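You operate a simulated robot arm through the tools that you are given. There is no shell and no other tool. Be economical: measure what you need, move in short steps, check, and stop when the job is done.

The job below is to be done with a simulated robot arm. You get a single attempt, and the scene is never put back.

Task
Count the washers in the pot with the blue lid and stand it on full or short.
Fine: black knob to pieces, hold ref with the white-lid pot on the pan, move that pot to the board, store the count once; short is under the number on the lid. Other keys and knobs, the mouse and the wooden box on the rollers stay as they are.

It is judged by the outcome, as a careful person would: the job done as asked, and still so three seconds after it is handed in. It fails if anything else is knocked over, pushed out of place, dropped, spilled or broken. Lids that push on must go on centred and level and be pressed home; caps that screw on are set level and turned clockwise until they are tight.

Robot
A 7-joint arm with a three-finger gripper, fixed in place. Base frame: the origin is at the foot of the arm, x ahead of it, y to its left, z up. Units: m, degrees, N and s.
Its first joint turns from -166.0 to 166.0 degrees. Payload 2.69 kg.
The TCP is the grasp point between the finger pads, 0.03 m short of the fingertips. In the tool frame z runs along the fingers and y along their closing line. Largest opening 0.128 m; the body of the gripper starts 0.117 m behind the TCP.
Orientation is that of the tool frame in the base frame, as a unit quaternion [w, x, y, z]. With the fingers straight down and closing along the base's y, the tool's x points along the base's -x, its y along +y and its z along -z.

Tools
- The arm moves only by the tool play_rows. Its argument "series" is a list that holds one entry, the list of rows, each a list of 7 numbers: the shift along the tool's x, y, z in units of 500 mm (1.0 is 500 mm), then the turn, a rotation vector about the tool's x, y, z in units of 60 degrees (1.0 is 60 degrees), then the finger opening in m, from 0 to 0.128. In form: [[[dx, dy, dz, wx, wy, wz, hand], ...]]. A call has 1 to 12 rows; each row is the pose to reach, as a shift and turn from the pose commanded when the call began, along the tool's axes at that moment. A call with a number of a shift or a turn outside -1 to 1 is refused whole. Rows are played at 5 a second. More than 0.05 m and 8.6 degrees between two rows, or a gripper value outside its range, and nothing of the call is played. A pose out of reach is approached as far as the arm can. The call stops where the force on the tool passes 40 N (or 10 N more than at its start, if that is more) or the arm is blocked; 0.2 s more then pass. Each finger halts on what it meets, pressing with about 28 N; the grip force reading is that of the motor and also rises with nothing between the fingers. The clock runs only during rows and for 0.2 s after the last one: add rows that repeat a pose to give the fingers time. The reply holds the time, the measured pose of the TCP, the force on the tool along the base axes, the opening and the grip force, in the units named above and with some noise, with the torque about the TCP (base axes, N m) and any sound that the robot's microphone picked up.
- Cameras (640 x 400 px; columns grow to the right, rows downward): "scene" is fixed at [0.4, 0.4996, 1.3974]; the picture's right is [-0.73, -0.69, 0.00], its down [-0.46, 0.49, -0.74] and it looks along [0.51, -0.54, -0.67] (base axes); focal length 296 px, centre (320, 200). "wrist" rides on the gripper at [0.058, 0.054, -0.131] in the tool frame; the picture's right is [-0.68, 0.74, 0.00], its down [-0.62, -0.57, -0.55] and it looks along [-0.40, -0.37, 0.84] (tool axes); focal length 234 px, centre (320, 200). There is no depth. A picture from a camera that has moved, and an enlarged one, comes with that camera's place and axes in the base frame and with its lens.
- snapshot(camera): a new picture of that camera. No time passes.
- raise_lower(by): slides the trunk up (or, below 0, down) by that many m; the arm rides with it, the base frame stays. It gives what a move gives, with no picture.
- inspect(camera, box): a new picture of the part [left, top, right, bottom] of that camera's present view, enlarged. No time passes.
- close_job(): hands the job in; it is judged then, once.

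Work in short steps. Places have to be worked out from the pictures, the camera data and where the tool is seen: move nearer, look again, correct. Check each grasp and each placing, and mend what went wrong. You have 120 turns and 84 pictures in all, those below and enlarged ones among them. Open the gripper and draw the arm clear of the work before you hand the job in, unless the task says otherwise; then end with one line.

The tools are called after "Emit:" as a command line: name --argument value ..., lists and objects as JSON in quotes. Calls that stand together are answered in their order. play_rows: Moves the arm, as the interface text tells. Its arguments: {"type":"object","properties":{"series":{"type":"array"}},"required":["series"]} The other tools are called the same way: raise_lower (by) slides the trunk up or down; snapshot (camera) takes a picture; inspect (camera, box) takes an enlarged picture of a part of a camera's view; close_job () hands the job in.

At the start:

```text
t: 0.0
tcp_pos: [0.6917, 0.0957, 1.1633]
tcp_rot: [0.0, 0.0, 1.0, 0.0]
wrist_force: [-1.0, 0.2, 0.6]
torque: [0.01, 0.0, 0.02]
finger_gap: 0.128
gripper_force: 0.0
trunk travel left (down, up): [-0.15, 0.2]
```

scene: 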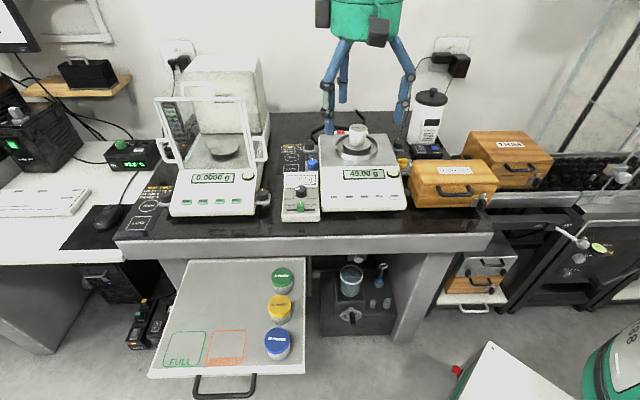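
wrist: 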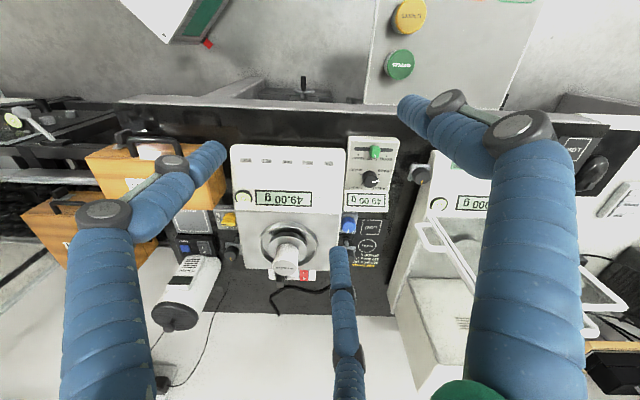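

I start by looking closely at the balance, the control box and the tray with the pots.

Emit:
inspect --camera "scene" --box '[260, 110, 420, 230]'

Emit:
inspect --camera "scene" --box '[140, 250, 320, 400]'

Emit:
inspect --camera "wrist" --box '[220, 120, 420, 300]'

```text
3.33 times, centred on (340, 170) of scene
camera zoom: at [0.4, 0.4996, 1.3974], right [-0.73, -0.69, 0.0], down [-0.46, 0.49, -0.74], along [0.51, -0.54, -0.67], focal length 988 px, centre (253, 300)
```

zoom: 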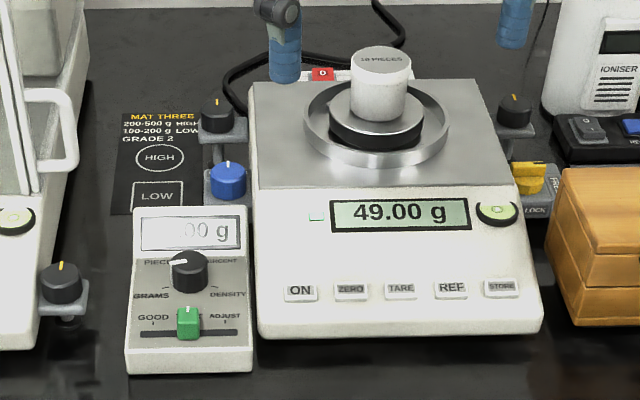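

```text
2.67 times, centred on (230, 325) of scene
camera zoom: at [0.4, 0.4996, 1.3974], right [-0.73, -0.69, 0.0], down [-0.46, 0.49, -0.74], along [0.51, -0.54, -0.67], focal length 790 px, centre (560, -133)
```

zoom: 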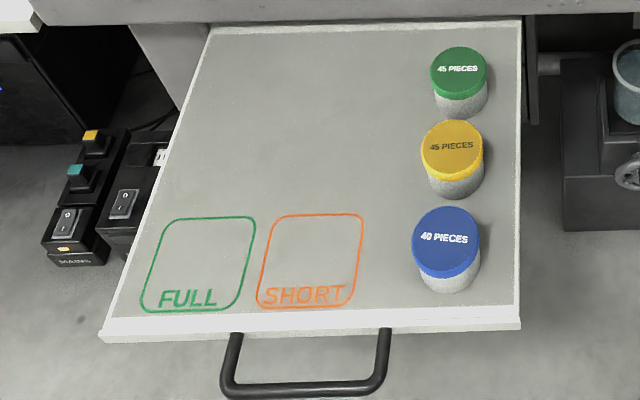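

```text
2.22 times, centred on (320, 210) of wrist
camera zoom: at [0.6328, 0.15, 1.2937], right [0.68, 0.74, 0.0], down [0.62, -0.57, 0.55], along [0.4, -0.37, -0.84], focal length 520 px, centre (320, 178)
```

zoom: 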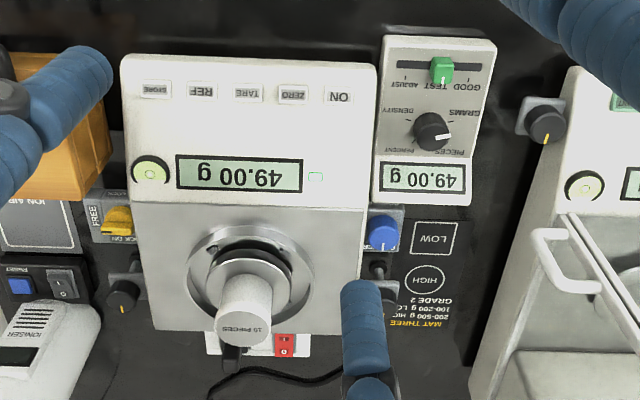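

The keys, knob and pots are roughly triangulated (REF about (0.70,-0.05,0.865), knob about (0.89,0.065,0.835)). I close the hand in place to see where the fingertips sit when they meet.

Emit:
play_rows --series '[[[0, 0, 0, 0, 0, 0, 0.06], [0, 0, 0, 0, 0, 0, 0.0], [0, 0, 0, 0, 0, 0, 0.0], [0, 0, 0, 0, 0, 0, 0.0]]]'

Emit:
snapshot --camera "wrist"

Emit:
inspect --camera "scene" --box '[280, 0, 440, 140]'

```text
t: 1.0
tcp_pos: [0.6929, 0.0967, 1.1632]
tcp_rot: [0.001, 0.0, 1.0, 0.0]
wrist_force: [0.7, 0.9, -0.7]
torque: [0.0, -0.02, 0.0]
finger_gap: 0.0024
gripper_force: 28.3
trunk travel left (down, up): [-0.15, 0.2]
```

```text
78 pictures are left
camera wrist: at [0.6328, 0.1499, 1.2937], right [0.68, 0.74, 0.0], down [0.62, -0.57, 0.55], along [0.4, -0.37, -0.84], focal length 234 px, centre (320, 200)
```

wrist: 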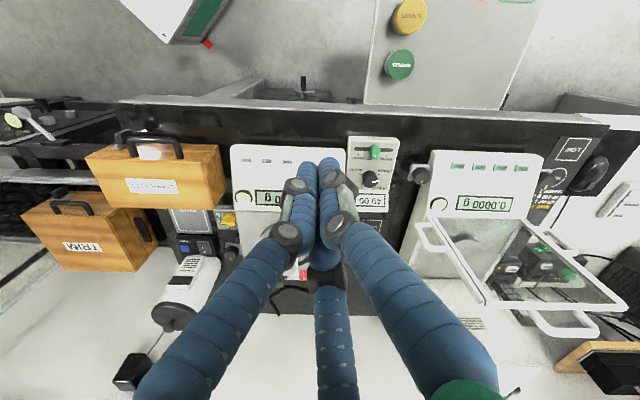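

```text
2.86 times, centred on (360, 70) of scene
camera zoom: at [0.4, 0.4996, 1.3974], right [-0.73, -0.69, 0.0], down [-0.46, 0.49, -0.74], along [0.51, -0.54, -0.67], focal length 847 px, centre (206, 571)
```

zoom: 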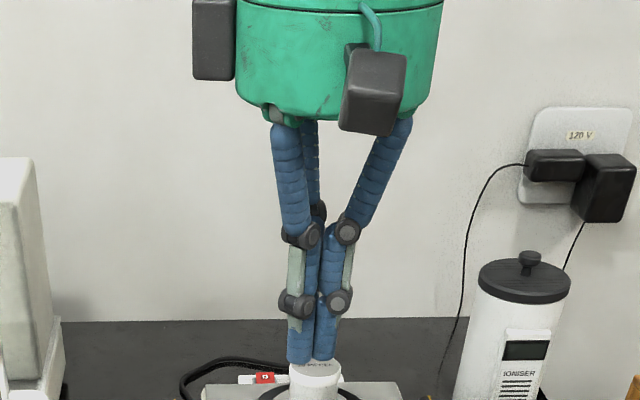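

The closed fingers meet at the tool axis with tips about 0.03 m below the TCP, as stated. I move above the control box knob for a closer look.

Emit:
play_rows --series '[[[-0.06, -0.01, 0.05, 0, 0, 0, 0.0], [-0.12, -0.02, 0.1, 0, 0, 0, 0.03], [-0.19, -0.03, 0.16, 0, 0, 0, 0.06], [-0.26, -0.043, 0.21, 0, 0, 0, 0.06], [-0.33, -0.054, 0.25, 0, 0, 0, 0.06], [-0.38, -0.064, 0.27, 0, 0, 0, 0.06]]]'

Emit:
snapshot --camera "wrist"

Emit:
snapshot --camera "scene"

```text
t: 2.4
tcp_pos: [0.8829, 0.0637, 1.0285]
tcp_rot: [0.0, 0.0, 1.0, -0.001]
wrist_force: [0.0, -0.4, 0.5]
torque: [0.0, 0.02, 0.01]
finger_gap: 0.0598
gripper_force: 0.2
trunk travel left (down, up): [-0.15, 0.2]
```

```text
76 pictures are left
camera wrist: at [0.8237, 0.1178, 1.1586], right [0.68, 0.74, 0.0], down [0.62, -0.57, 0.55], along [0.4, -0.37, -0.84], focal length 234 px, centre (320, 200)
```

wrist: 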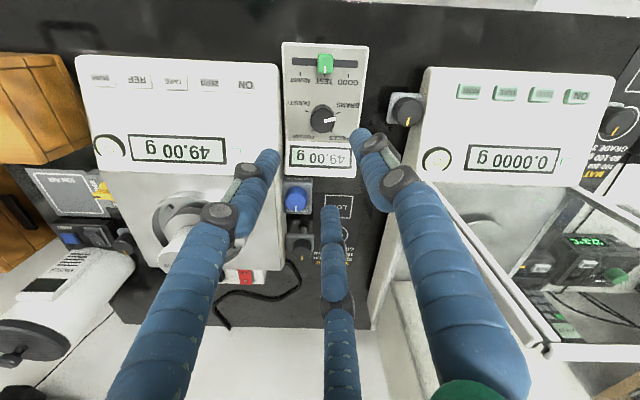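

```text
75 pictures are left
```

scene: 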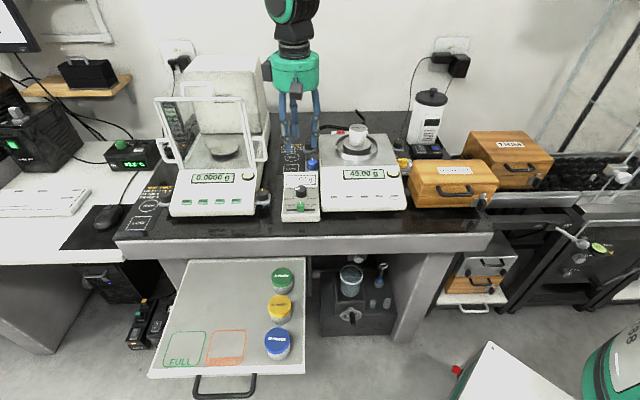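

Two wrist views put the knob top at about (0.884, 0.067, 0.836). I zoom in to read the pointer and the panel.

Emit:
inspect --camera "wrist" --box '[275, 35, 375, 185]'

Emit:
inspect --camera "scene" --box '[275, 160, 330, 225]'

```text
2.67 times, centred on (325, 110) of wrist
camera zoom: at [0.8237, 0.1178, 1.1586], right [0.68, 0.74, 0.0], down [0.62, -0.57, 0.55], along [0.4, -0.37, -0.84], focal length 624 px, centre (307, 440)
```

zoom: 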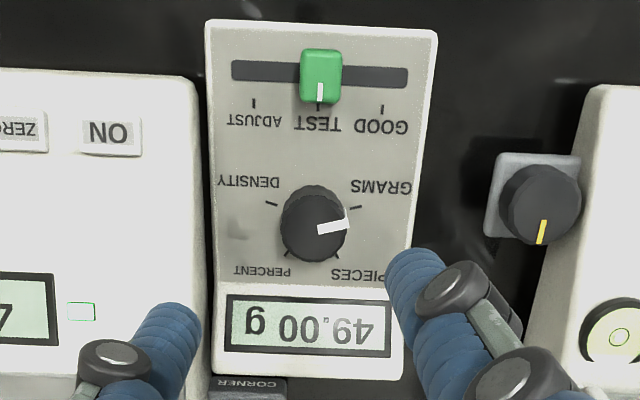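

```text
6.15 times, centred on (302, 192) of scene
camera zoom: at [0.4, 0.4996, 1.3974], right [-0.73, -0.69, 0.0], down [-0.46, 0.49, -0.74], along [0.51, -0.54, -0.67], focal length 1824 px, centre (428, 246)
```

zoom: 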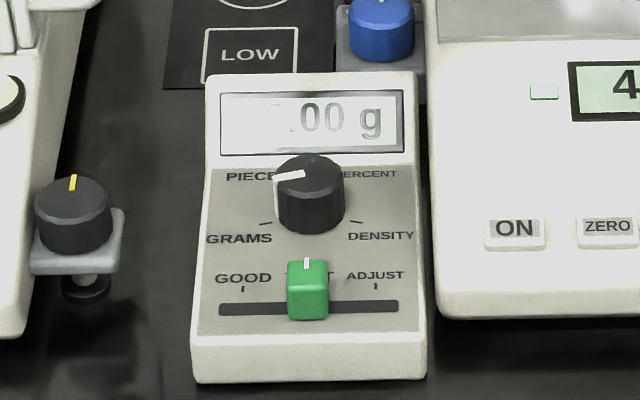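

The knob points at GRAMS; PIECES is about 72° clockwise. I descend over it to just above panel height with the fingers 0.06 m open, then check.

Emit:
play_rows --series '[[[-0.002, 0.006, 0.09, 0, 0, 0, 0.06], [-0.002, 0.006, 0.17, 0, 0, 0, 0.06], [-0.002, 0.006, 0.24, 0, 0, 0, 0.06], [-0.002, 0.006, 0.3, 0, 0, 0, 0.06], [-0.002, 0.006, 0.3, 0, 0, 0, 0.06]]]'

Emit:
snapshot --camera "wrist"

Emit:
inspect --camera "scene" --box '[260, 130, 350, 225]'

```text
t: 3.6
tcp_pos: [0.8821, 0.0668, 0.8783]
tcp_rot: [0.0, -0.001, 1.0, 0.0]
wrist_force: [-0.2, -0.4, -0.1]
torque: [-0.01, 0.04, -0.03]
finger_gap: 0.0603
gripper_force: 0.1
trunk travel left (down, up): [-0.15, 0.2]
```

```text
72 pictures are left
camera wrist: at [0.8248, 0.1213, 1.0083], right [0.68, 0.74, 0.0], down [0.62, -0.57, 0.55], along [0.4, -0.37, -0.84], focal length 234 px, centre (320, 200)
```

wrist: 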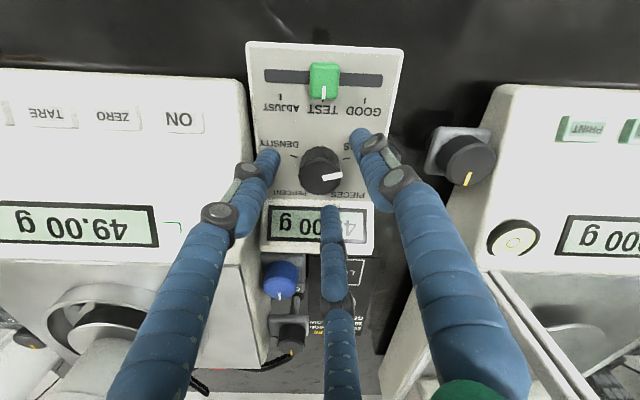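

```text
4.21 times, centred on (305, 178) of scene
camera zoom: at [0.4, 0.4996, 1.3974], right [-0.73, -0.69, 0.0], down [-0.46, 0.49, -0.74], along [0.51, -0.54, -0.67], focal length 1248 px, centre (383, 295)
```

zoom: 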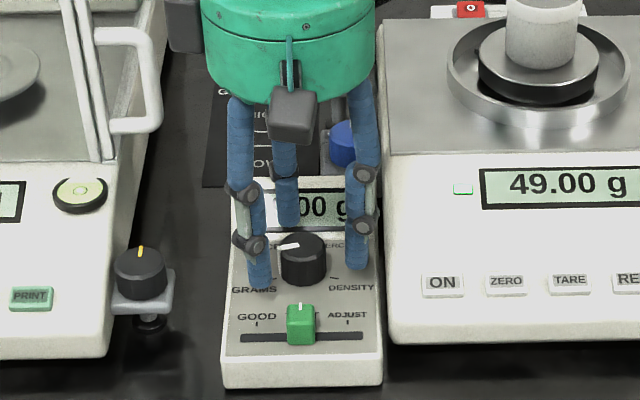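

Knob is centred between the fingers to within about 2 mm. I lower around it 28 mm and close.

Emit:
play_rows --series '[[[0, 0.004, 0.03, 0, 0, 0, 0.06], [0, 0.004, 0.056, 0, 0, 0, 0.06], [0, 0.004, 0.056, 0, 0, 0, 0.03], [0, 0.004, 0.056, 0, 0, 0, 0.02], [0, 0.004, 0.056, 0, 0, 0, 0.02]]]'

Emit:
inspect --camera "scene" --box '[260, 130, 350, 225]'

```text
t: 4.3
tcp_pos: [0.8852, 0.0682, 0.8593]
tcp_rot: [0.004, 0.0, 1.0, 0.001]
wrist_force: [-11.3, -6.6, 18.6]
torque: [-0.47, 0.89, 0.02]
finger_gap: 0.0381
gripper_force: 6.2
trunk travel left (down, up): [-0.15, 0.2]
stopped in row 3: the force on the tool passed its limit at 99 N (the readings are from after the stop); the commanded pose is now the measured one
```

```text
4.21 times, centred on (305, 178) of scene
camera zoom: at [0.4, 0.4996, 1.3974], right [-0.73, -0.69, 0.0], down [-0.46, 0.49, -0.74], along [0.51, -0.54, -0.67], focal length 1248 px, centre (383, 295)
```

zoom: 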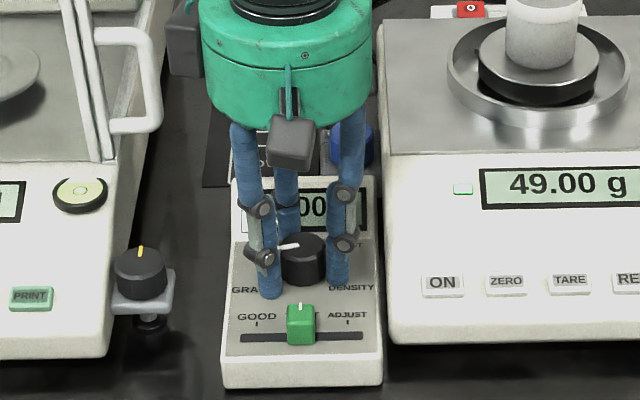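

The fingertips met the panel at tip height 0.829, so the knob stands from there up. I rise 5 mm and close on the knob.

Emit:
play_rows --series '[[[0, 0, -0.01, 0, 0, 0, 0.05], [0, 0, -0.01, 0, 0, 0, 0.05], [0, 0, -0.01, 0, 0, 0, 0.025], [0, 0, -0.01, 0, 0, 0, 0.02], [0, 0, -0.01, 0, 0, 0, 0.02]]]'

Emit:
inspect --camera "scene" --box '[260, 130, 350, 225]'

Emit:
snapshot --camera "wrist"

```text
t: 5.5
tcp_pos: [0.8846, 0.0688, 0.862]
tcp_rot: [0.002, -0.001, 1.0, 0.0]
wrist_force: [-13.3, -6.8, -3.3]
torque: [-0.2, 0.41, -0.06]
finger_gap: 0.0334
gripper_force: 9.8
trunk travel left (down, up): [-0.15, 0.2]
```

```text
4.21 times, centred on (305, 178) of scene
camera zoom: at [0.4, 0.4996, 1.3974], right [-0.73, -0.69, 0.0], down [-0.46, 0.49, -0.74], along [0.51, -0.54, -0.67], focal length 1248 px, centre (383, 295)
```

zoom: 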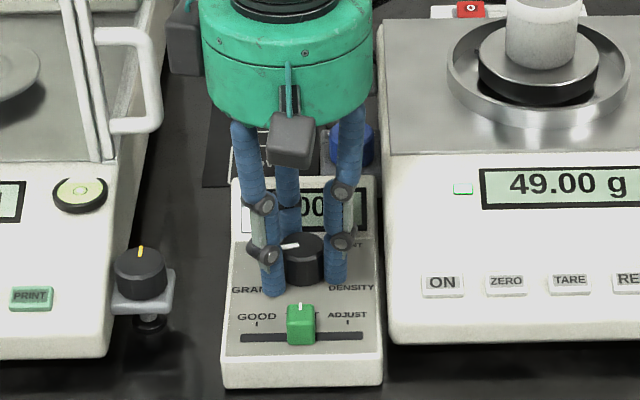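

```text
68 pictures are left
camera wrist: at [0.8256, 0.1225, 0.9922], right [0.68, 0.74, 0.0], down [0.61, -0.57, 0.55], along [0.41, -0.37, -0.83], focal length 234 px, centre (320, 200)
```

wrist: 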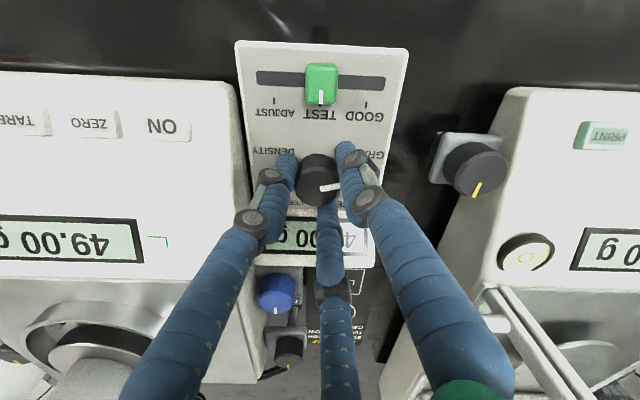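

The fingers are on the knob but off-centre (side force -13, -7 N). I ease the hand that way and turn the first 36° clockwise.

Emit:
play_rows --series '[[[0.006, -0.003, 0, 0, 0, 0, 0.02], [0.006, -0.003, 0, 0, 0, 0, 0.02], [0.006, -0.003, 0, 0, 0, 0.1, 0.02], [0.006, -0.003, 0, 0, 0, 0.2, 0.02], [0.006, -0.003, 0, 0, 0, 0.3, 0.02], [0.006, -0.003, 0, 0, 0, 0.4, 0.02], [0.006, -0.003, 0, 0, 0, 0.5, 0.02], [0.006, -0.003, 0, 0, 0, 0.6, 0.02]]]'

Emit:
snapshot --camera "wrist"

Emit:
inspect --camera "scene" --box '[260, 130, 350, 225]'

```text
t: 7.3
tcp_pos: [0.8846, 0.0671, 0.8632]
tcp_rot: [0.004, 0.31, 0.951, 0.001]
wrist_force: [15.3, -20.0, 0.0]
torque: [-0.88, -0.41, 0.03]
finger_gap: 0.031
gripper_force: 44.8
trunk travel left (down, up): [-0.15, 0.2]
```

```text
67 pictures are left
camera wrist: at [0.8678, 0.1444, 0.9937], right [0.98, 0.2, 0.01], down [0.16, -0.82, 0.55], along [0.11, -0.54, -0.84], focal length 234 px, centre (320, 200)
```

wrist: 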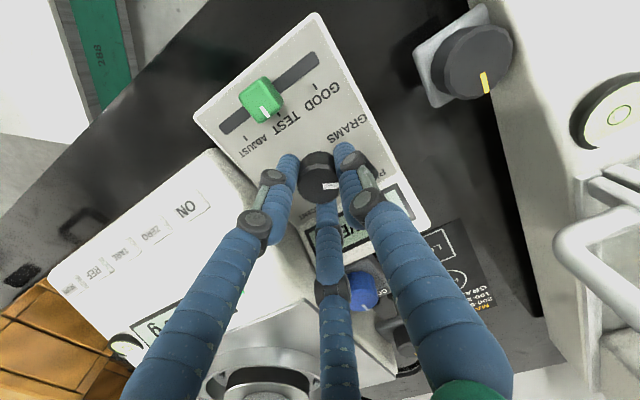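

```text
4.21 times, centred on (305, 178) of scene
camera zoom: at [0.4, 0.4996, 1.3974], right [-0.73, -0.69, 0.0], down [-0.46, 0.49, -0.74], along [0.51, -0.54, -0.67], focal length 1248 px, centre (383, 295)
```

zoom: 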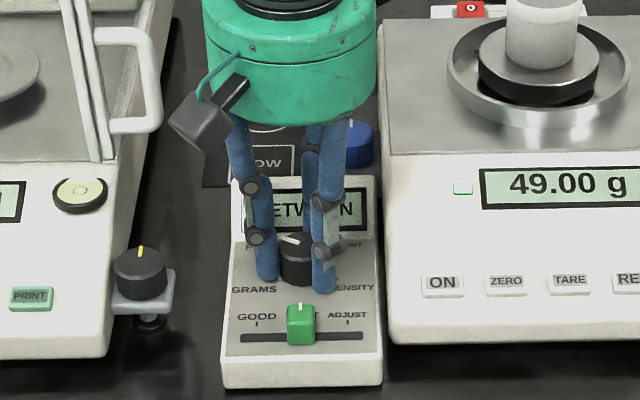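

The knob turned with the hand and the display reads BETWEEN. I relieve the side force and turn the other 36°.

Emit:
play_rows --series '[[[-0.006, 0, 0, 0, 0, 0.1, 0.02], [-0.006, 0, 0, 0, 0, 0.2, 0.02], [-0.006, 0, 0, 0, 0, 0.3, 0.02], [-0.006, 0, 0, 0, 0, 0.4, 0.02], [-0.006, 0, 0, 0, 0, 0.5, 0.02], [-0.006, 0, 0, 0, 0, 0.6, 0.02], [-0.006, 0, 0, 0, 0, 0.6, 0.02]]]'

Emit:
inspect --camera "wrist" --box '[240, 80, 440, 240]'

Emit:
inspect --camera "scene" --box '[260, 130, 350, 225]'

```text
t: 8.9
tcp_pos: [0.8848, 0.0663, 0.8644]
tcp_rot: [0.002, 0.588, 0.809, 0.002]
wrist_force: [-7.6, 2.8, 9.6]
torque: [0.15, 0.24, 0.02]
finger_gap: 0.0311
gripper_force: 44.9
trunk travel left (down, up): [-0.15, 0.2]
```

```text
2.50 times, centred on (340, 160) of wrist
camera zoom: at [0.9169, 0.1386, 0.994], right [0.91, -0.42, 0.01], down [-0.35, -0.76, 0.55], along [-0.22, -0.5, -0.84], focal length 585 px, centre (270, 300)
```

zoom: 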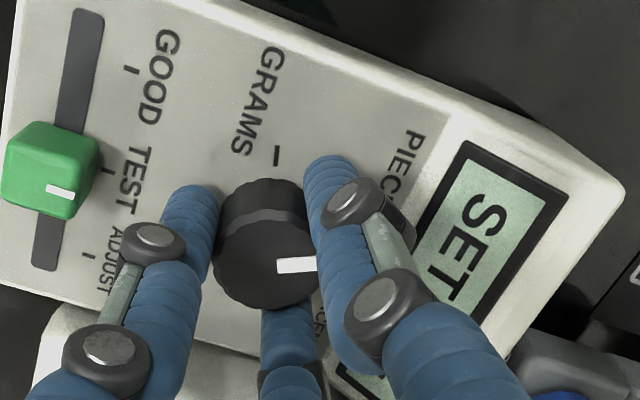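

```text
4.21 times, centred on (305, 178) of scene
camera zoom: at [0.4, 0.4996, 1.3974], right [-0.73, -0.69, 0.0], down [-0.46, 0.49, -0.74], along [0.51, -0.54, -0.67], focal length 1248 px, centre (383, 295)
```

zoom: 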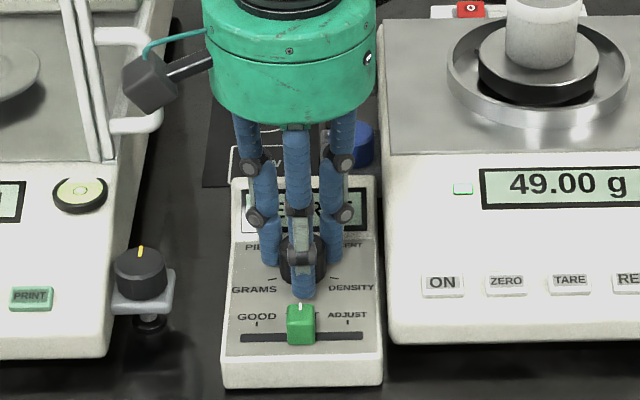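

Display shows "SET ..." so it seems to be in pieces mode. I release a little, rise, and look.

Emit:
play_rows --series '[[[0, 0, 0, 0, 0, 0, 0.045], [0, 0, 0, 0, 0, 0, 0.045], [0, 0, -0.08, 0, 0, 0, 0.045], [0, 0, -0.16, 0, 0, 0, 0.045], [0, 0, -0.2, 0, 0, 0, 0.045]]]'

Emit:
inspect --camera "scene" --box '[265, 140, 345, 225]'

Emit:
snapshot --camera "wrist"

```text
t: 10.1
tcp_pos: [0.8856, 0.0655, 0.9635]
tcp_rot: [0.002, 0.588, 0.809, 0.002]
wrist_force: [1.2, -0.8, -0.6]
torque: [-0.01, -0.05, 0.02]
finger_gap: 0.0449
gripper_force: 0.1
trunk travel left (down, up): [-0.15, 0.2]
```

```text
4.71 times, centred on (305, 182) of scene
camera zoom: at [0.4, 0.4996, 1.3974], right [-0.73, -0.69, 0.0], down [-0.46, 0.49, -0.74], along [0.51, -0.54, -0.67], focal length 1395 px, centre (391, 282)
```

zoom: 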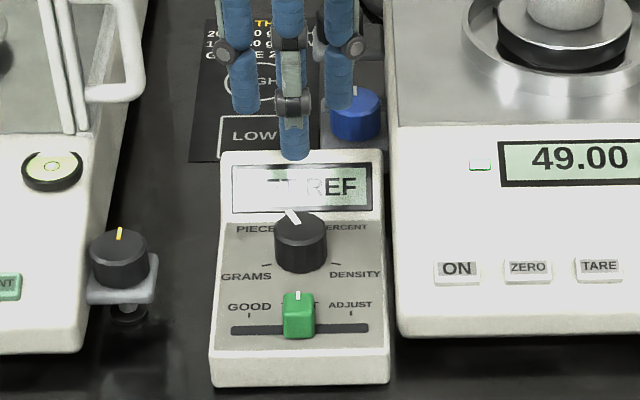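

```text
62 pictures are left
camera wrist: at [0.9171, 0.138, 1.0935], right [0.91, -0.42, 0.01], down [-0.35, -0.76, 0.55], along [-0.22, -0.5, -0.84], focal length 234 px, centre (320, 200)
```

wrist: 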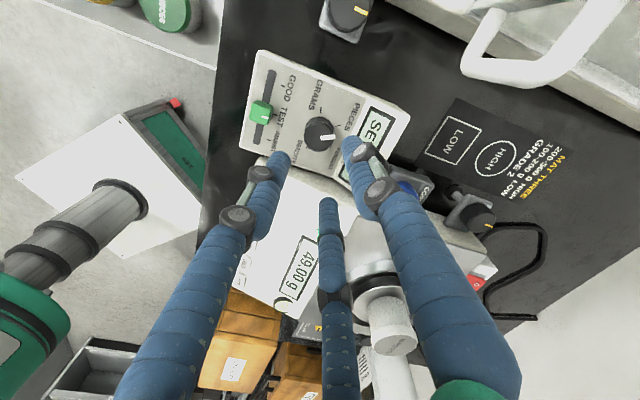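

Now reads SET REF: the knob is on PIECES. I move over the REF key (about (0.702,-0.052)), turning the hand back and closing the fingers.

Emit:
play_rows --series '[[[-0.014, -0.053, 0, 0, 0, -0.125, 0.03], [-0.028, -0.106, 0, 0, 0, -0.25, 0.0], [-0.041, -0.158, 0, 0, 0, -0.375, 0.0], [-0.055, -0.211, 0, 0, 0, -0.5, 0.0], [-0.069, -0.264, 0, 0, 0, -0.625, 0.0], [-0.083, -0.317, 0, 0, 0, -0.75, 0.0], [-0.096, -0.37, 0, 0, 0, -0.875, 0.0], [-0.11, -0.422, 0, 0, 0, -1.0, 0.0], [-0.11, -0.422, 0, 0, 0, -1.0, 0.0]]]'

Emit:
snapshot --camera "wrist"

Emit:
inspect --camera "scene" --box '[310, 110, 430, 220]'

```text
t: 12.1
tcp_pos: [0.6989, -0.0528, 0.9626]
tcp_rot: [0.003, 0.104, 0.995, 0.0]
wrist_force: [0.3, -0.9, -0.7]
torque: [0.01, -0.06, 0.0]
finger_gap: 0.0024
gripper_force: 28.2
trunk travel left (down, up): [-0.15, 0.2]
```

```text
61 pictures are left
camera wrist: at [0.6531, 0.0126, 1.0929], right [0.81, 0.58, 0.01], down [0.48, -0.68, 0.55], along [0.32, -0.45, -0.83], focal length 234 px, centre (320, 200)
```

wrist: 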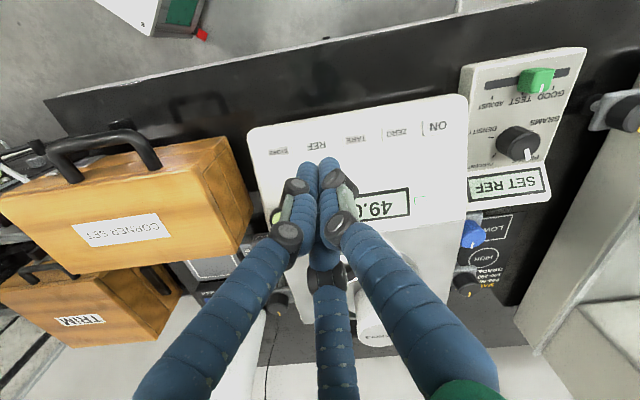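

```text
3.64 times, centred on (370, 165) of scene
camera zoom: at [0.4, 0.4996, 1.3974], right [-0.73, -0.69, 0.0], down [-0.46, 0.49, -0.74], along [0.51, -0.54, -0.67], focal length 1078 px, centre (138, 327)
```

zoom: 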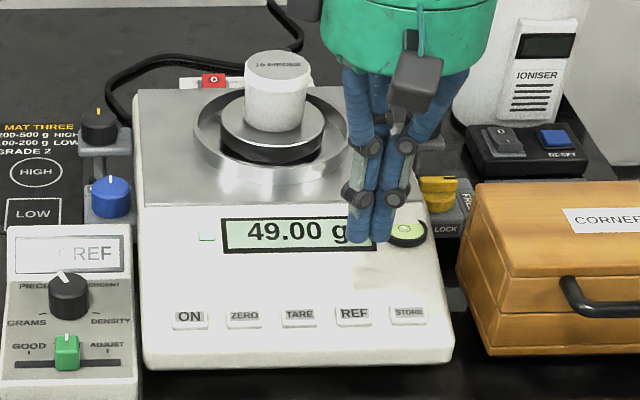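

Better fix: REF at about (0.699,-0.058,0.860). I lower to ~15 mm above it and verify alignment.

Emit:
play_rows --series '[[[-0.002, -0.01, 0.06, 0, 0, 0, 0.0], [-0.002, -0.01, 0.11, 0, 0, 0, 0.0], [-0.002, -0.01, 0.11, 0, 0, 0, 0.0]]]'

Emit:
inspect --camera "wrist" --box '[220, 80, 420, 240]'

Emit:
inspect --camera "scene" --box '[330, 150, 430, 220]'

```text
t: 12.9
tcp_pos: [0.7001, -0.0566, 0.9076]
tcp_rot: [0.002, 0.105, 0.994, 0.001]
wrist_force: [0.8, -0.8, -0.2]
torque: [0.01, 0.08, 0.02]
finger_gap: 0.0022
gripper_force: 28.1
trunk travel left (down, up): [-0.15, 0.2]
```

```text
2.50 times, centred on (320, 160) of wrist
camera zoom: at [0.6541, 0.0079, 1.0373], right [0.81, 0.58, 0.01], down [0.48, -0.68, 0.55], along [0.32, -0.45, -0.83], focal length 585 px, centre (320, 300)
```

zoom: 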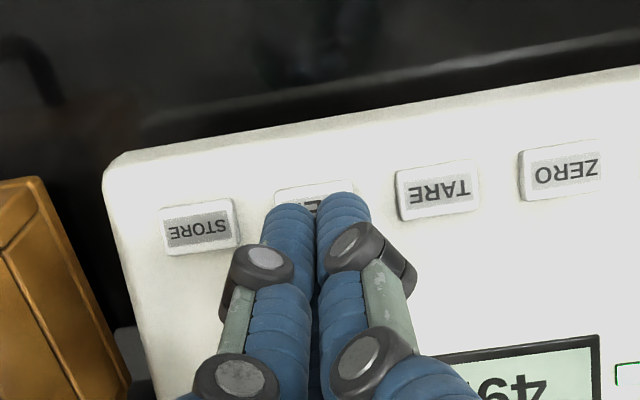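

```text
5.71 times, centred on (380, 185) of scene
camera zoom: at [0.4, 0.4996, 1.3974], right [-0.73, -0.69, 0.0], down [-0.46, 0.49, -0.74], along [0.51, -0.54, -0.67], focal length 1694 px, centre (-23, 286)
```

zoom: 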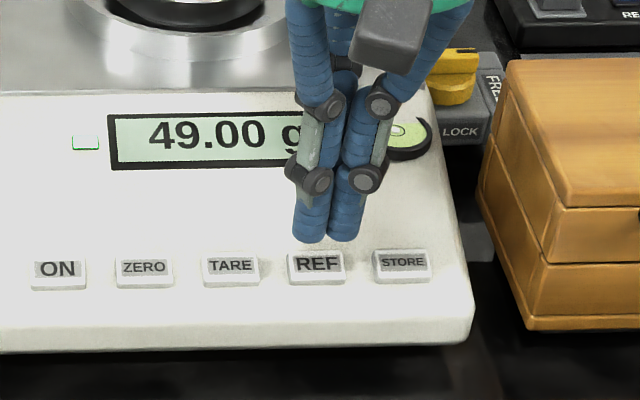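

The fingertips are over REF. I lower in 1 mm steps to contact.

Emit:
play_rows --series '[[[0.003, 0.0035, 0.012, 0, 0, 0, 0.0], [0.003, 0.0035, 0.022, 0, 0, 0, 0.0], [0.003, 0.0035, 0.026, 0, 0, 0, 0.0], [0.003, 0.0035, 0.029, 0, 0, 0, 0.0], [0.003, 0.0035, 0.031, 0, 0, 0, 0.0], [0.003, 0.0035, 0.033, 0, 0, 0, 0.0], [0.003, 0.0035, 0.035, 0, 0, 0, 0.0]]]'

Emit:
inspect --camera "scene" --box '[270, 130, 430, 220]'

```text
t: 14.5
tcp_pos: [0.7012, -0.0548, 0.889]
tcp_rot: [0.004, 0.104, 0.995, 0.001]
wrist_force: [-0.1, 0.8, -0.1]
torque: [0.04, 0.02, -0.01]
finger_gap: 0.0024
gripper_force: 28.0
trunk travel left (down, up): [-0.15, 0.2]
```

```text
4.00 times, centred on (350, 175) of scene
camera zoom: at [0.4, 0.4996, 1.3974], right [-0.73, -0.69, 0.0], down [-0.46, 0.49, -0.74], along [0.51, -0.54, -0.67], focal length 1185 px, centre (200, 300)
```

zoom: 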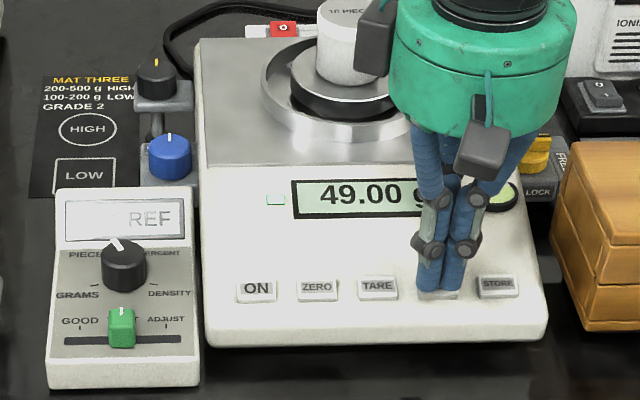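

No contact yet at tip height 0.859. I continue in 1 mm steps.

Emit:
play_rows --series '[[[0, 0, 0.002, 0, 0, 0, 0.0], [0, 0, 0.004, 0, 0, 0, 0.0], [0, 0, 0.006, 0, 0, 0, 0.0], [0, 0, 0.008, 0, 0, 0, 0.0], [0, 0, 0.01, 0, 0, 0, 0.0]]]'

Emit:
inspect --camera "scene" --box '[270, 130, 430, 220]'

```text
t: 15.7
tcp_pos: [0.7005, -0.0548, 0.8852]
tcp_rot: [0.004, 0.104, 0.995, 0.0]
wrist_force: [0.0, -0.2, -0.9]
torque: [-0.05, 0.0, 0.06]
finger_gap: 0.0024
gripper_force: 28.2
trunk travel left (down, up): [-0.15, 0.2]
```

```text
4.00 times, centred on (350, 175) of scene
camera zoom: at [0.4, 0.4996, 1.3974], right [-0.73, -0.69, 0.0], down [-0.46, 0.49, -0.74], along [0.51, -0.54, -0.67], focal length 1185 px, centre (200, 300)
```

zoom: 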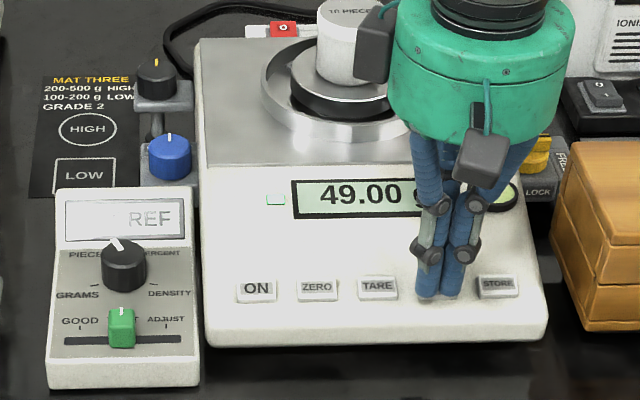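

Still free at tip height 0.855; I keep going in 1 mm steps.

Emit:
play_rows --series '[[[0, 0, 0.002, 0, 0, 0, 0.0], [0, 0, 0.004, 0, 0, 0, 0.0], [0, 0, 0.006, 0, 0, 0, 0.0], [0, 0, 0.008, 0, 0, 0, 0.0], [0, 0, 0.008, 0, 0, 0, 0.0]]]'

Emit:
inspect --camera "wrist" --box '[220, 80, 420, 240]'

```text
t: 16.9
tcp_pos: [0.7, -0.0543, 0.8808]
tcp_rot: [0.003, 0.105, 0.995, 0.0]
wrist_force: [0.5, -0.9, 2.1]
torque: [-0.04, -0.07, -0.02]
finger_gap: 0.0021
gripper_force: 28.9
trunk travel left (down, up): [-0.15, 0.2]
```

```text
2.50 times, centred on (320, 160) of wrist
camera zoom: at [0.6536, 0.0104, 1.0106], right [0.81, 0.58, 0.01], down [0.48, -0.68, 0.55], along [0.32, -0.45, -0.83], focal length 585 px, centre (320, 300)
```

zoom: 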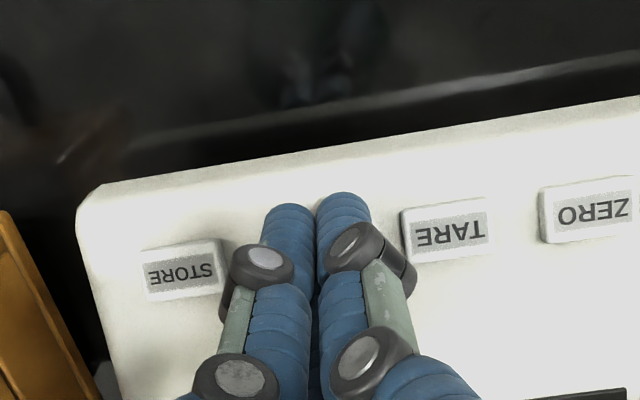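

Light contact (2 N) but the tips sit about 4 mm toward the key's front edge. I lift, shift back 4 mm, and lower again.

Emit:
play_rows --series '[[[0, 0, -0.014, 0, 0, 0, 0.0], [-0.006, -0.0055, -0.014, 0, 0, 0, 0.0], [-0.006, -0.0055, -0.006, 0, 0, 0, 0.0], [-0.006, -0.0055, -0.002, 0, 0, 0, 0.0], [-0.006, -0.0055, 0, 0, 0, 0, 0.0], [-0.006, -0.0055, 0.002, 0, 0, 0, 0.0], [-0.006, -0.0055, 0.004, 0, 0, 0, 0.0]]]'

Emit:
inspect --camera "wrist" --box '[220, 80, 420, 240]'

Emit:
inspect --camera "scene" --box '[270, 130, 430, 220]'

```text
t: 18.5
tcp_pos: [0.7035, -0.0586, 0.8793]
tcp_rot: [0.004, 0.104, 0.995, 0.001]
wrist_force: [0.3, -1.0, 2.9]
torque: [-0.08, -0.07, 0.02]
finger_gap: 0.0021
gripper_force: 28.0
trunk travel left (down, up): [-0.15, 0.2]
heard: click
```

```text
2.50 times, centred on (320, 160) of wrist
camera zoom: at [0.6561, 0.0069, 1.0089], right [0.81, 0.58, 0.01], down [0.48, -0.68, 0.55], along [0.32, -0.45, -0.83], focal length 585 px, centre (320, 300)
```

zoom: 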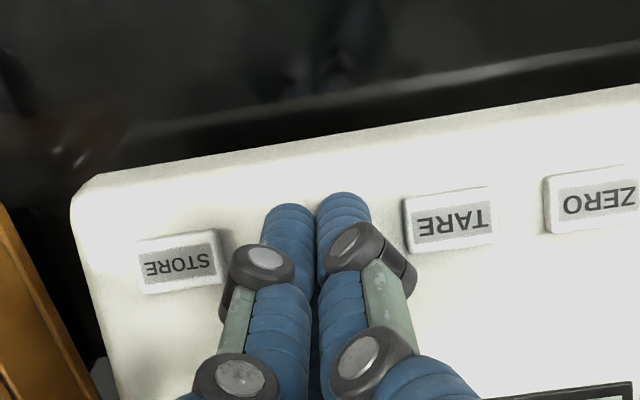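

```text
4.00 times, centred on (350, 175) of scene
camera zoom: at [0.4, 0.4996, 1.3974], right [-0.73, -0.69, 0.0], down [-0.46, 0.49, -0.74], along [0.51, -0.54, -0.67], focal length 1185 px, centre (200, 300)
```

zoom: 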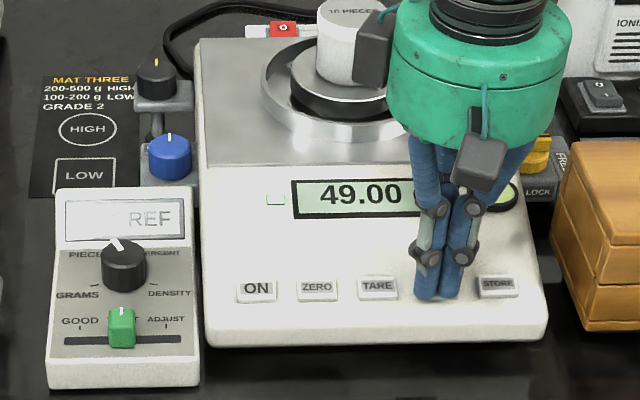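

A click was heard: REF is pressed. I hold it down for about 2.6 s, pressing marginally deeper to be safe.

Emit:
play_rows --series '[[[0, 0, 0.001, 0, 0, 0, 0.0], [0, 0, 0.001, 0, 0, 0, 0.0], [0, 0, 0.001, 0, 0, 0, 0.0], [0, 0, 0.001, 0, 0, 0, 0.0], [0, 0, 0.001, 0, 0, 0, 0.0], [0, 0, 0.001, 0, 0, 0, 0.0], [0, 0, 0.001, 0, 0, 0, 0.0], [0, 0, 0.001, 0, 0, 0, 0.0], [0, 0, 0.001, 0, 0, 0, 0.0], [0, 0, 0.001, 0, 0, 0, 0.0], [0, 0, 0.001, 0, 0, 0, 0.0], [0, 0, 0.001, 0, 0, 0, 0.0]]]'

Emit:
inspect --camera "scene" --box '[270, 130, 430, 220]'

```text
t: 21.1
tcp_pos: [0.703, -0.0585, 0.8775]
tcp_rot: [0.004, 0.105, 0.994, 0.0]
wrist_force: [0.2, -0.3, 4.2]
torque: [-0.07, -0.04, 0.0]
finger_gap: 0.0023
gripper_force: 28.0
trunk travel left (down, up): [-0.15, 0.2]
```

```text
4.00 times, centred on (350, 175) of scene
camera zoom: at [0.4, 0.4996, 1.3974], right [-0.73, -0.69, 0.0], down [-0.46, 0.49, -0.74], along [0.51, -0.54, -0.67], focal length 1185 px, centre (200, 300)
```

zoom: 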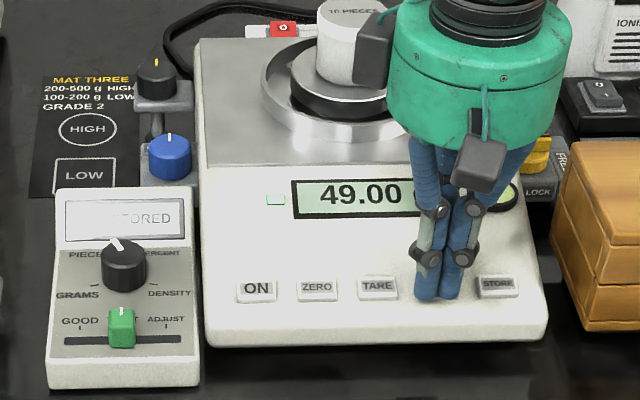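

The box display now ends in "...STORED": the reference is taken. I rise and move over the white-lid pot, opening the hand.

Emit:
play_rows --series '[[[0, 0, -0.09, 0, 0, 0, 0.0], [0, 0, -0.18, 0, 0, 0, 0.0], [0, 0, -0.27, 0, 0, 0, 0.05], [0, 0, -0.36, 0, 0, 0, 0.1], [-0.08, -0.04, -0.36, 0, 0, 0, 0.1], [-0.16, -0.08, -0.36, 0, 0, 0, 0.1], [-0.24, -0.12, -0.36, 0, 0, 0, 0.1], [-0.32, -0.16, -0.36, 0, 0, 0, 0.1], [-0.38, -0.19, -0.36, 0, 0, 0, 0.1], [-0.412, -0.209, -0.36, 0, 0, 0, 0.1]]]'

Emit:
snapshot --camera "wrist"

Emit:
inspect --camera "scene" --box '[265, 80, 445, 220]'

```text
t: 23.3
tcp_pos: [0.8822, -0.2043, 1.0588]
tcp_rot: [0.003, 0.105, 0.994, 0.001]
wrist_force: [-0.3, 0.2, -0.8]
torque: [0.02, 0.03, 0.02]
finger_gap: 0.0998
gripper_force: 0.1
trunk travel left (down, up): [-0.15, 0.2]
```

```text
51 pictures are left
camera wrist: at [0.8357, -0.1386, 1.1885], right [0.81, 0.58, 0.0], down [0.48, -0.68, 0.55], along [0.32, -0.45, -0.83], focal length 234 px, centre (320, 200)
```

wrist: 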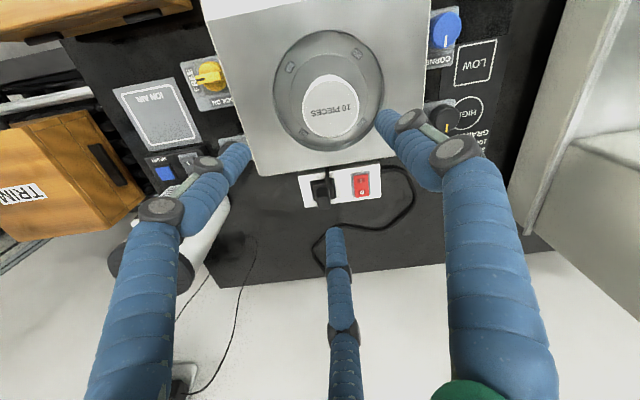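

```text
2.86 times, centred on (355, 150) of scene
camera zoom: at [0.4, 0.4996, 1.3974], right [-0.73, -0.69, 0.0], down [-0.46, 0.49, -0.74], along [0.51, -0.54, -0.67], focal length 847 px, centre (220, 343)
```

zoom: 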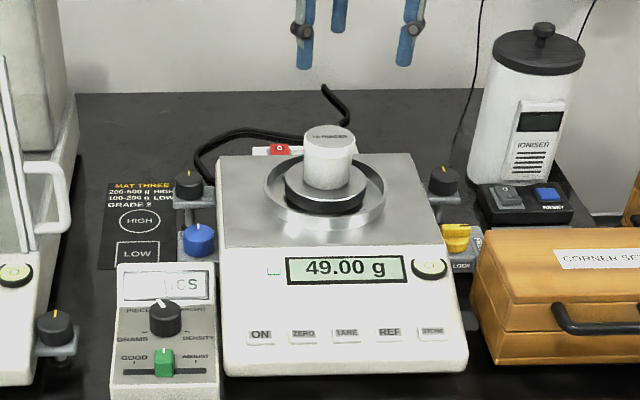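

Triangulated: white lid top about (0.872,-0.172,0.959). I centre over it and lower partly for a check.

Emit:
play_rows --series '[[[0.033, 0.059, 0.03, 0, 0, 0, 0.1], [0.033, 0.059, 0.06, 0, 0, 0, 0.1], [0.033, 0.059, 0.06, 0, 0, 0, 0.1]]]'

Emit:
snapshot --camera "wrist"

Emit:
inspect --camera "scene" --box '[265, 80, 445, 220]'

```text
t: 24.1
tcp_pos: [0.8725, -0.1705, 1.0284]
tcp_rot: [0.003, 0.105, 0.995, 0.0]
wrist_force: [0.1, 0.9, -0.3]
torque: [-0.03, 0.02, 0.01]
finger_gap: 0.1002
gripper_force: 0.0
trunk travel left (down, up): [-0.15, 0.2]
```

```text
49 pictures are left
camera wrist: at [0.8251, -0.1057, 1.1588], right [0.81, 0.58, 0.0], down [0.48, -0.68, 0.55], along [0.32, -0.45, -0.83], focal length 234 px, centre (320, 200)
```

wrist: 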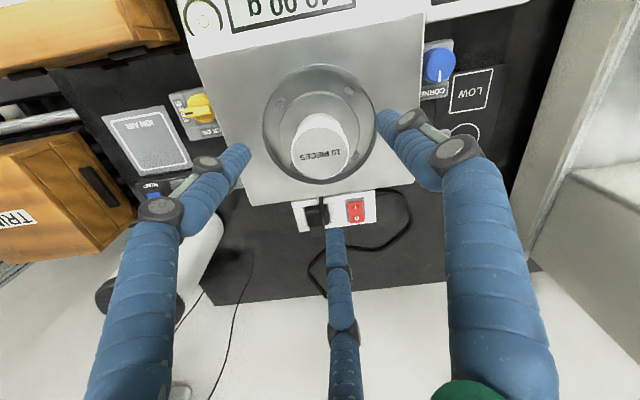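

```text
2.86 times, centred on (355, 150) of scene
camera zoom: at [0.4, 0.4996, 1.3974], right [-0.73, -0.69, 0.0], down [-0.46, 0.49, -0.74], along [0.51, -0.54, -0.67], focal length 847 px, centre (220, 343)
```

zoom: 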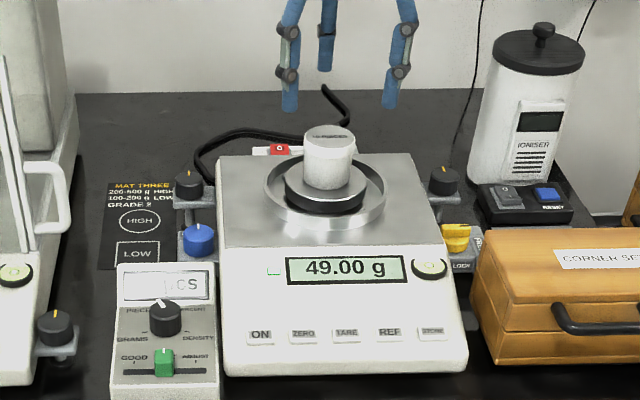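

Lid top ≈ (0.873,-0.174,0.956), base ≈0.898. I narrow to 0.085 m, lower the TCP to 0.938 (tips above the pan), and close.

Emit:
play_rows --series '[[[0, -0.006, 0.05, 0, 0, 0, 0.085], [0, -0.006, 0.1, 0, 0, 0, 0.085], [0, -0.006, 0.15, 0, 0, 0, 0.085], [0, -0.006, 0.18, 0, 0, 0, 0.085], [0, -0.006, 0.18, 0, 0, 0, 0.085]]]'

Emit:
snapshot --camera "wrist"

Emit:
inspect --camera "scene" --box '[300, 80, 420, 200]'

```text
t: 25.3
tcp_pos: [0.8717, -0.1741, 0.9385]
tcp_rot: [0.003, 0.105, 0.994, 0.0]
wrist_force: [-0.4, -1.0, 0.2]
torque: [-0.01, 0.01, 0.02]
finger_gap: 0.085
gripper_force: 0.1
trunk travel left (down, up): [-0.15, 0.2]
```

```text
47 pictures are left
camera wrist: at [0.8253, -0.1089, 1.0689], right [0.81, 0.58, 0.01], down [0.48, -0.68, 0.55], along [0.32, -0.45, -0.83], focal length 234 px, centre (320, 200)
```

wrist: 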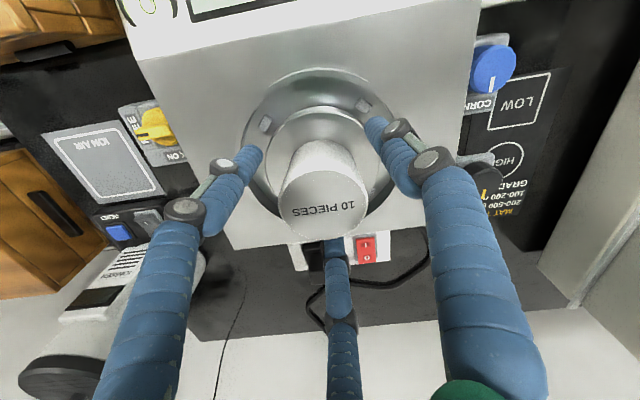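

```text
3.33 times, centred on (360, 140) of scene
camera zoom: at [0.4, 0.4996, 1.3974], right [-0.73, -0.69, 0.0], down [-0.46, 0.49, -0.74], along [0.51, -0.54, -0.67], focal length 988 px, centre (187, 400)
```

zoom: 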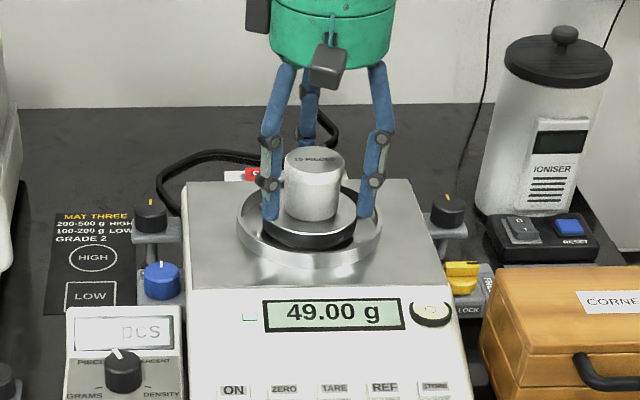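

Pot is centred in the hand. I close on it.

Emit:
play_rows --series '[[[0, 0, 0, 0, 0, 0, 0.065], [0, 0, 0, 0, 0, 0, 0.05], [0, 0, 0, 0, 0, 0, 0.045], [0, 0, 0, 0, 0, 0, 0.04], [0, 0, 0, 0, 0, 0, 0.04]]]'

```text
t: 26.5
tcp_pos: [0.8728, -0.1743, 0.9396]
tcp_rot: [0.003, 0.104, 0.995, 0.0]
wrist_force: [-0.1, 0.0, 0.1]
torque: [-0.01, 0.0, 0.01]
finger_gap: 0.0515
gripper_force: 28.0
trunk travel left (down, up): [-0.15, 0.2]
```

The pot is gripped at 0.0515 m. I lift it clear and check.

Emit:
play_rows --series '[[[0, 0, -0.02, 0, 0, 0, 0.04], [0, 0, -0.06, 0, 0, 0, 0.04], [0, 0, -0.12, 0, 0, 0, 0.04], [0, 0, -0.18, 0, 0, 0, 0.04], [0, 0, -0.18, 0, 0, 0, 0.04]]]'

Emit:
inspect --camera "scene" --box '[265, 60, 435, 210]'

```text
t: 27.7
tcp_pos: [0.8711, -0.1723, 1.0298]
tcp_rot: [0.003, 0.105, 0.995, 0.0]
wrist_force: [-0.7, 0.3, -0.3]
torque: [-0.02, -0.04, -0.01]
finger_gap: 0.0523
gripper_force: 28.0
trunk travel left (down, up): [-0.15, 0.2]
```

```text
2.67 times, centred on (350, 135) of scene
camera zoom: at [0.4, 0.4996, 1.3974], right [-0.73, -0.69, 0.0], down [-0.46, 0.49, -0.74], along [0.51, -0.54, -0.67], focal length 790 px, centre (240, 373)
```

zoom: 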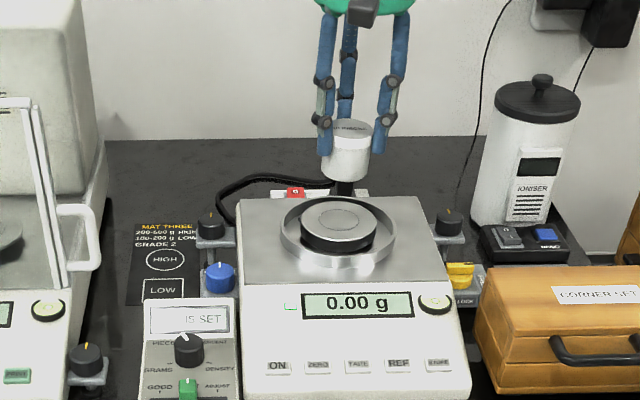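

Pot lifted, balance 0.00 g, box shows "... IS SET". I carry the pot toward the board at height, in two halves.

Emit:
play_rows --series '[[[0.026, 0.087, 0, 0, 0, 0, 0.04], [0.051, 0.174, 0, 0, 0, 0, 0.04], [0.077, 0.261, 0, 0, 0, 0, 0.04], [0.103, 0.348, 0, 0, 0, 0, 0.04], [0.128, 0.435, 0, 0, 0, 0, 0.04], [0.154, 0.522, 0, 0, 0, 0, 0.04]]]'

Emit:
play_rows --series '[[[0.026, 0.087, 0, 0, 0, 0, 0.04], [0.051, 0.174, 0, 0, 0, 0, 0.04], [0.077, 0.261, 0, 0, 0, 0, 0.04], [0.103, 0.348, 0, 0, 0, 0, 0.04], [0.128, 0.435, 0, 0, 0, 0, 0.04], [0.154, 0.522, 0, 0, 0, 0, 0.04], [0.154, 0.522, 0, 0, 0, 0, 0.04]]]'

Emit:
snapshot --camera "wrist"

Emit:
snapshot --camera "scene"

```text
t: 29.1
tcp_pos: [0.8499, 0.0979, 1.0283]
tcp_rot: [0.003, 0.105, 0.994, 0.0]
wrist_force: [0.6, 0.0, -0.8]
torque: [0.03, 0.02, 0.02]
finger_gap: 0.0529
gripper_force: 28.3
trunk travel left (down, up): [-0.15, 0.2]
```

```text
t: 30.7
tcp_pos: [0.8283, 0.3702, 1.0283]
tcp_rot: [0.003, 0.104, 0.995, 0.0]
wrist_force: [0.2, 0.5, -0.3]
torque: [-0.09, -0.02, 0.01]
finger_gap: 0.0526
gripper_force: 28.1
trunk travel left (down, up): [-0.15, 0.2]
```

```text
44 pictures are left
camera wrist: at [0.7826, 0.436, 1.1582], right [0.81, 0.58, 0.0], down [0.48, -0.68, 0.55], along [0.32, -0.45, -0.83], focal length 234 px, centre (320, 200)
```

wrist: 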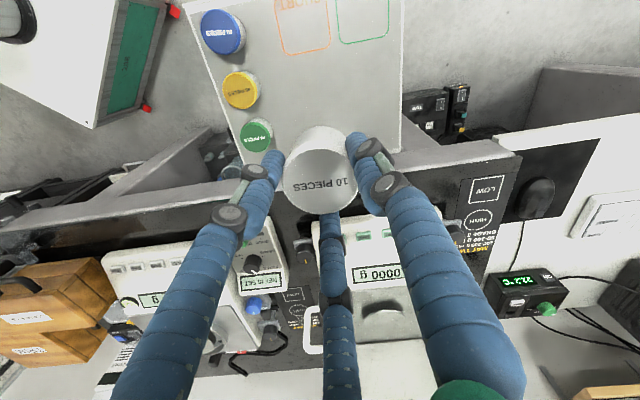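

```text
43 pictures are left
```

scene: 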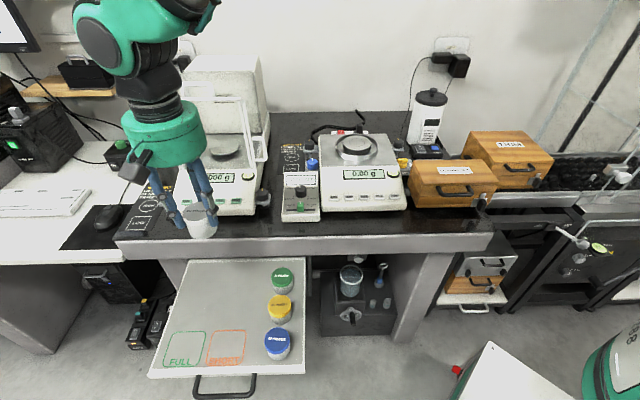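

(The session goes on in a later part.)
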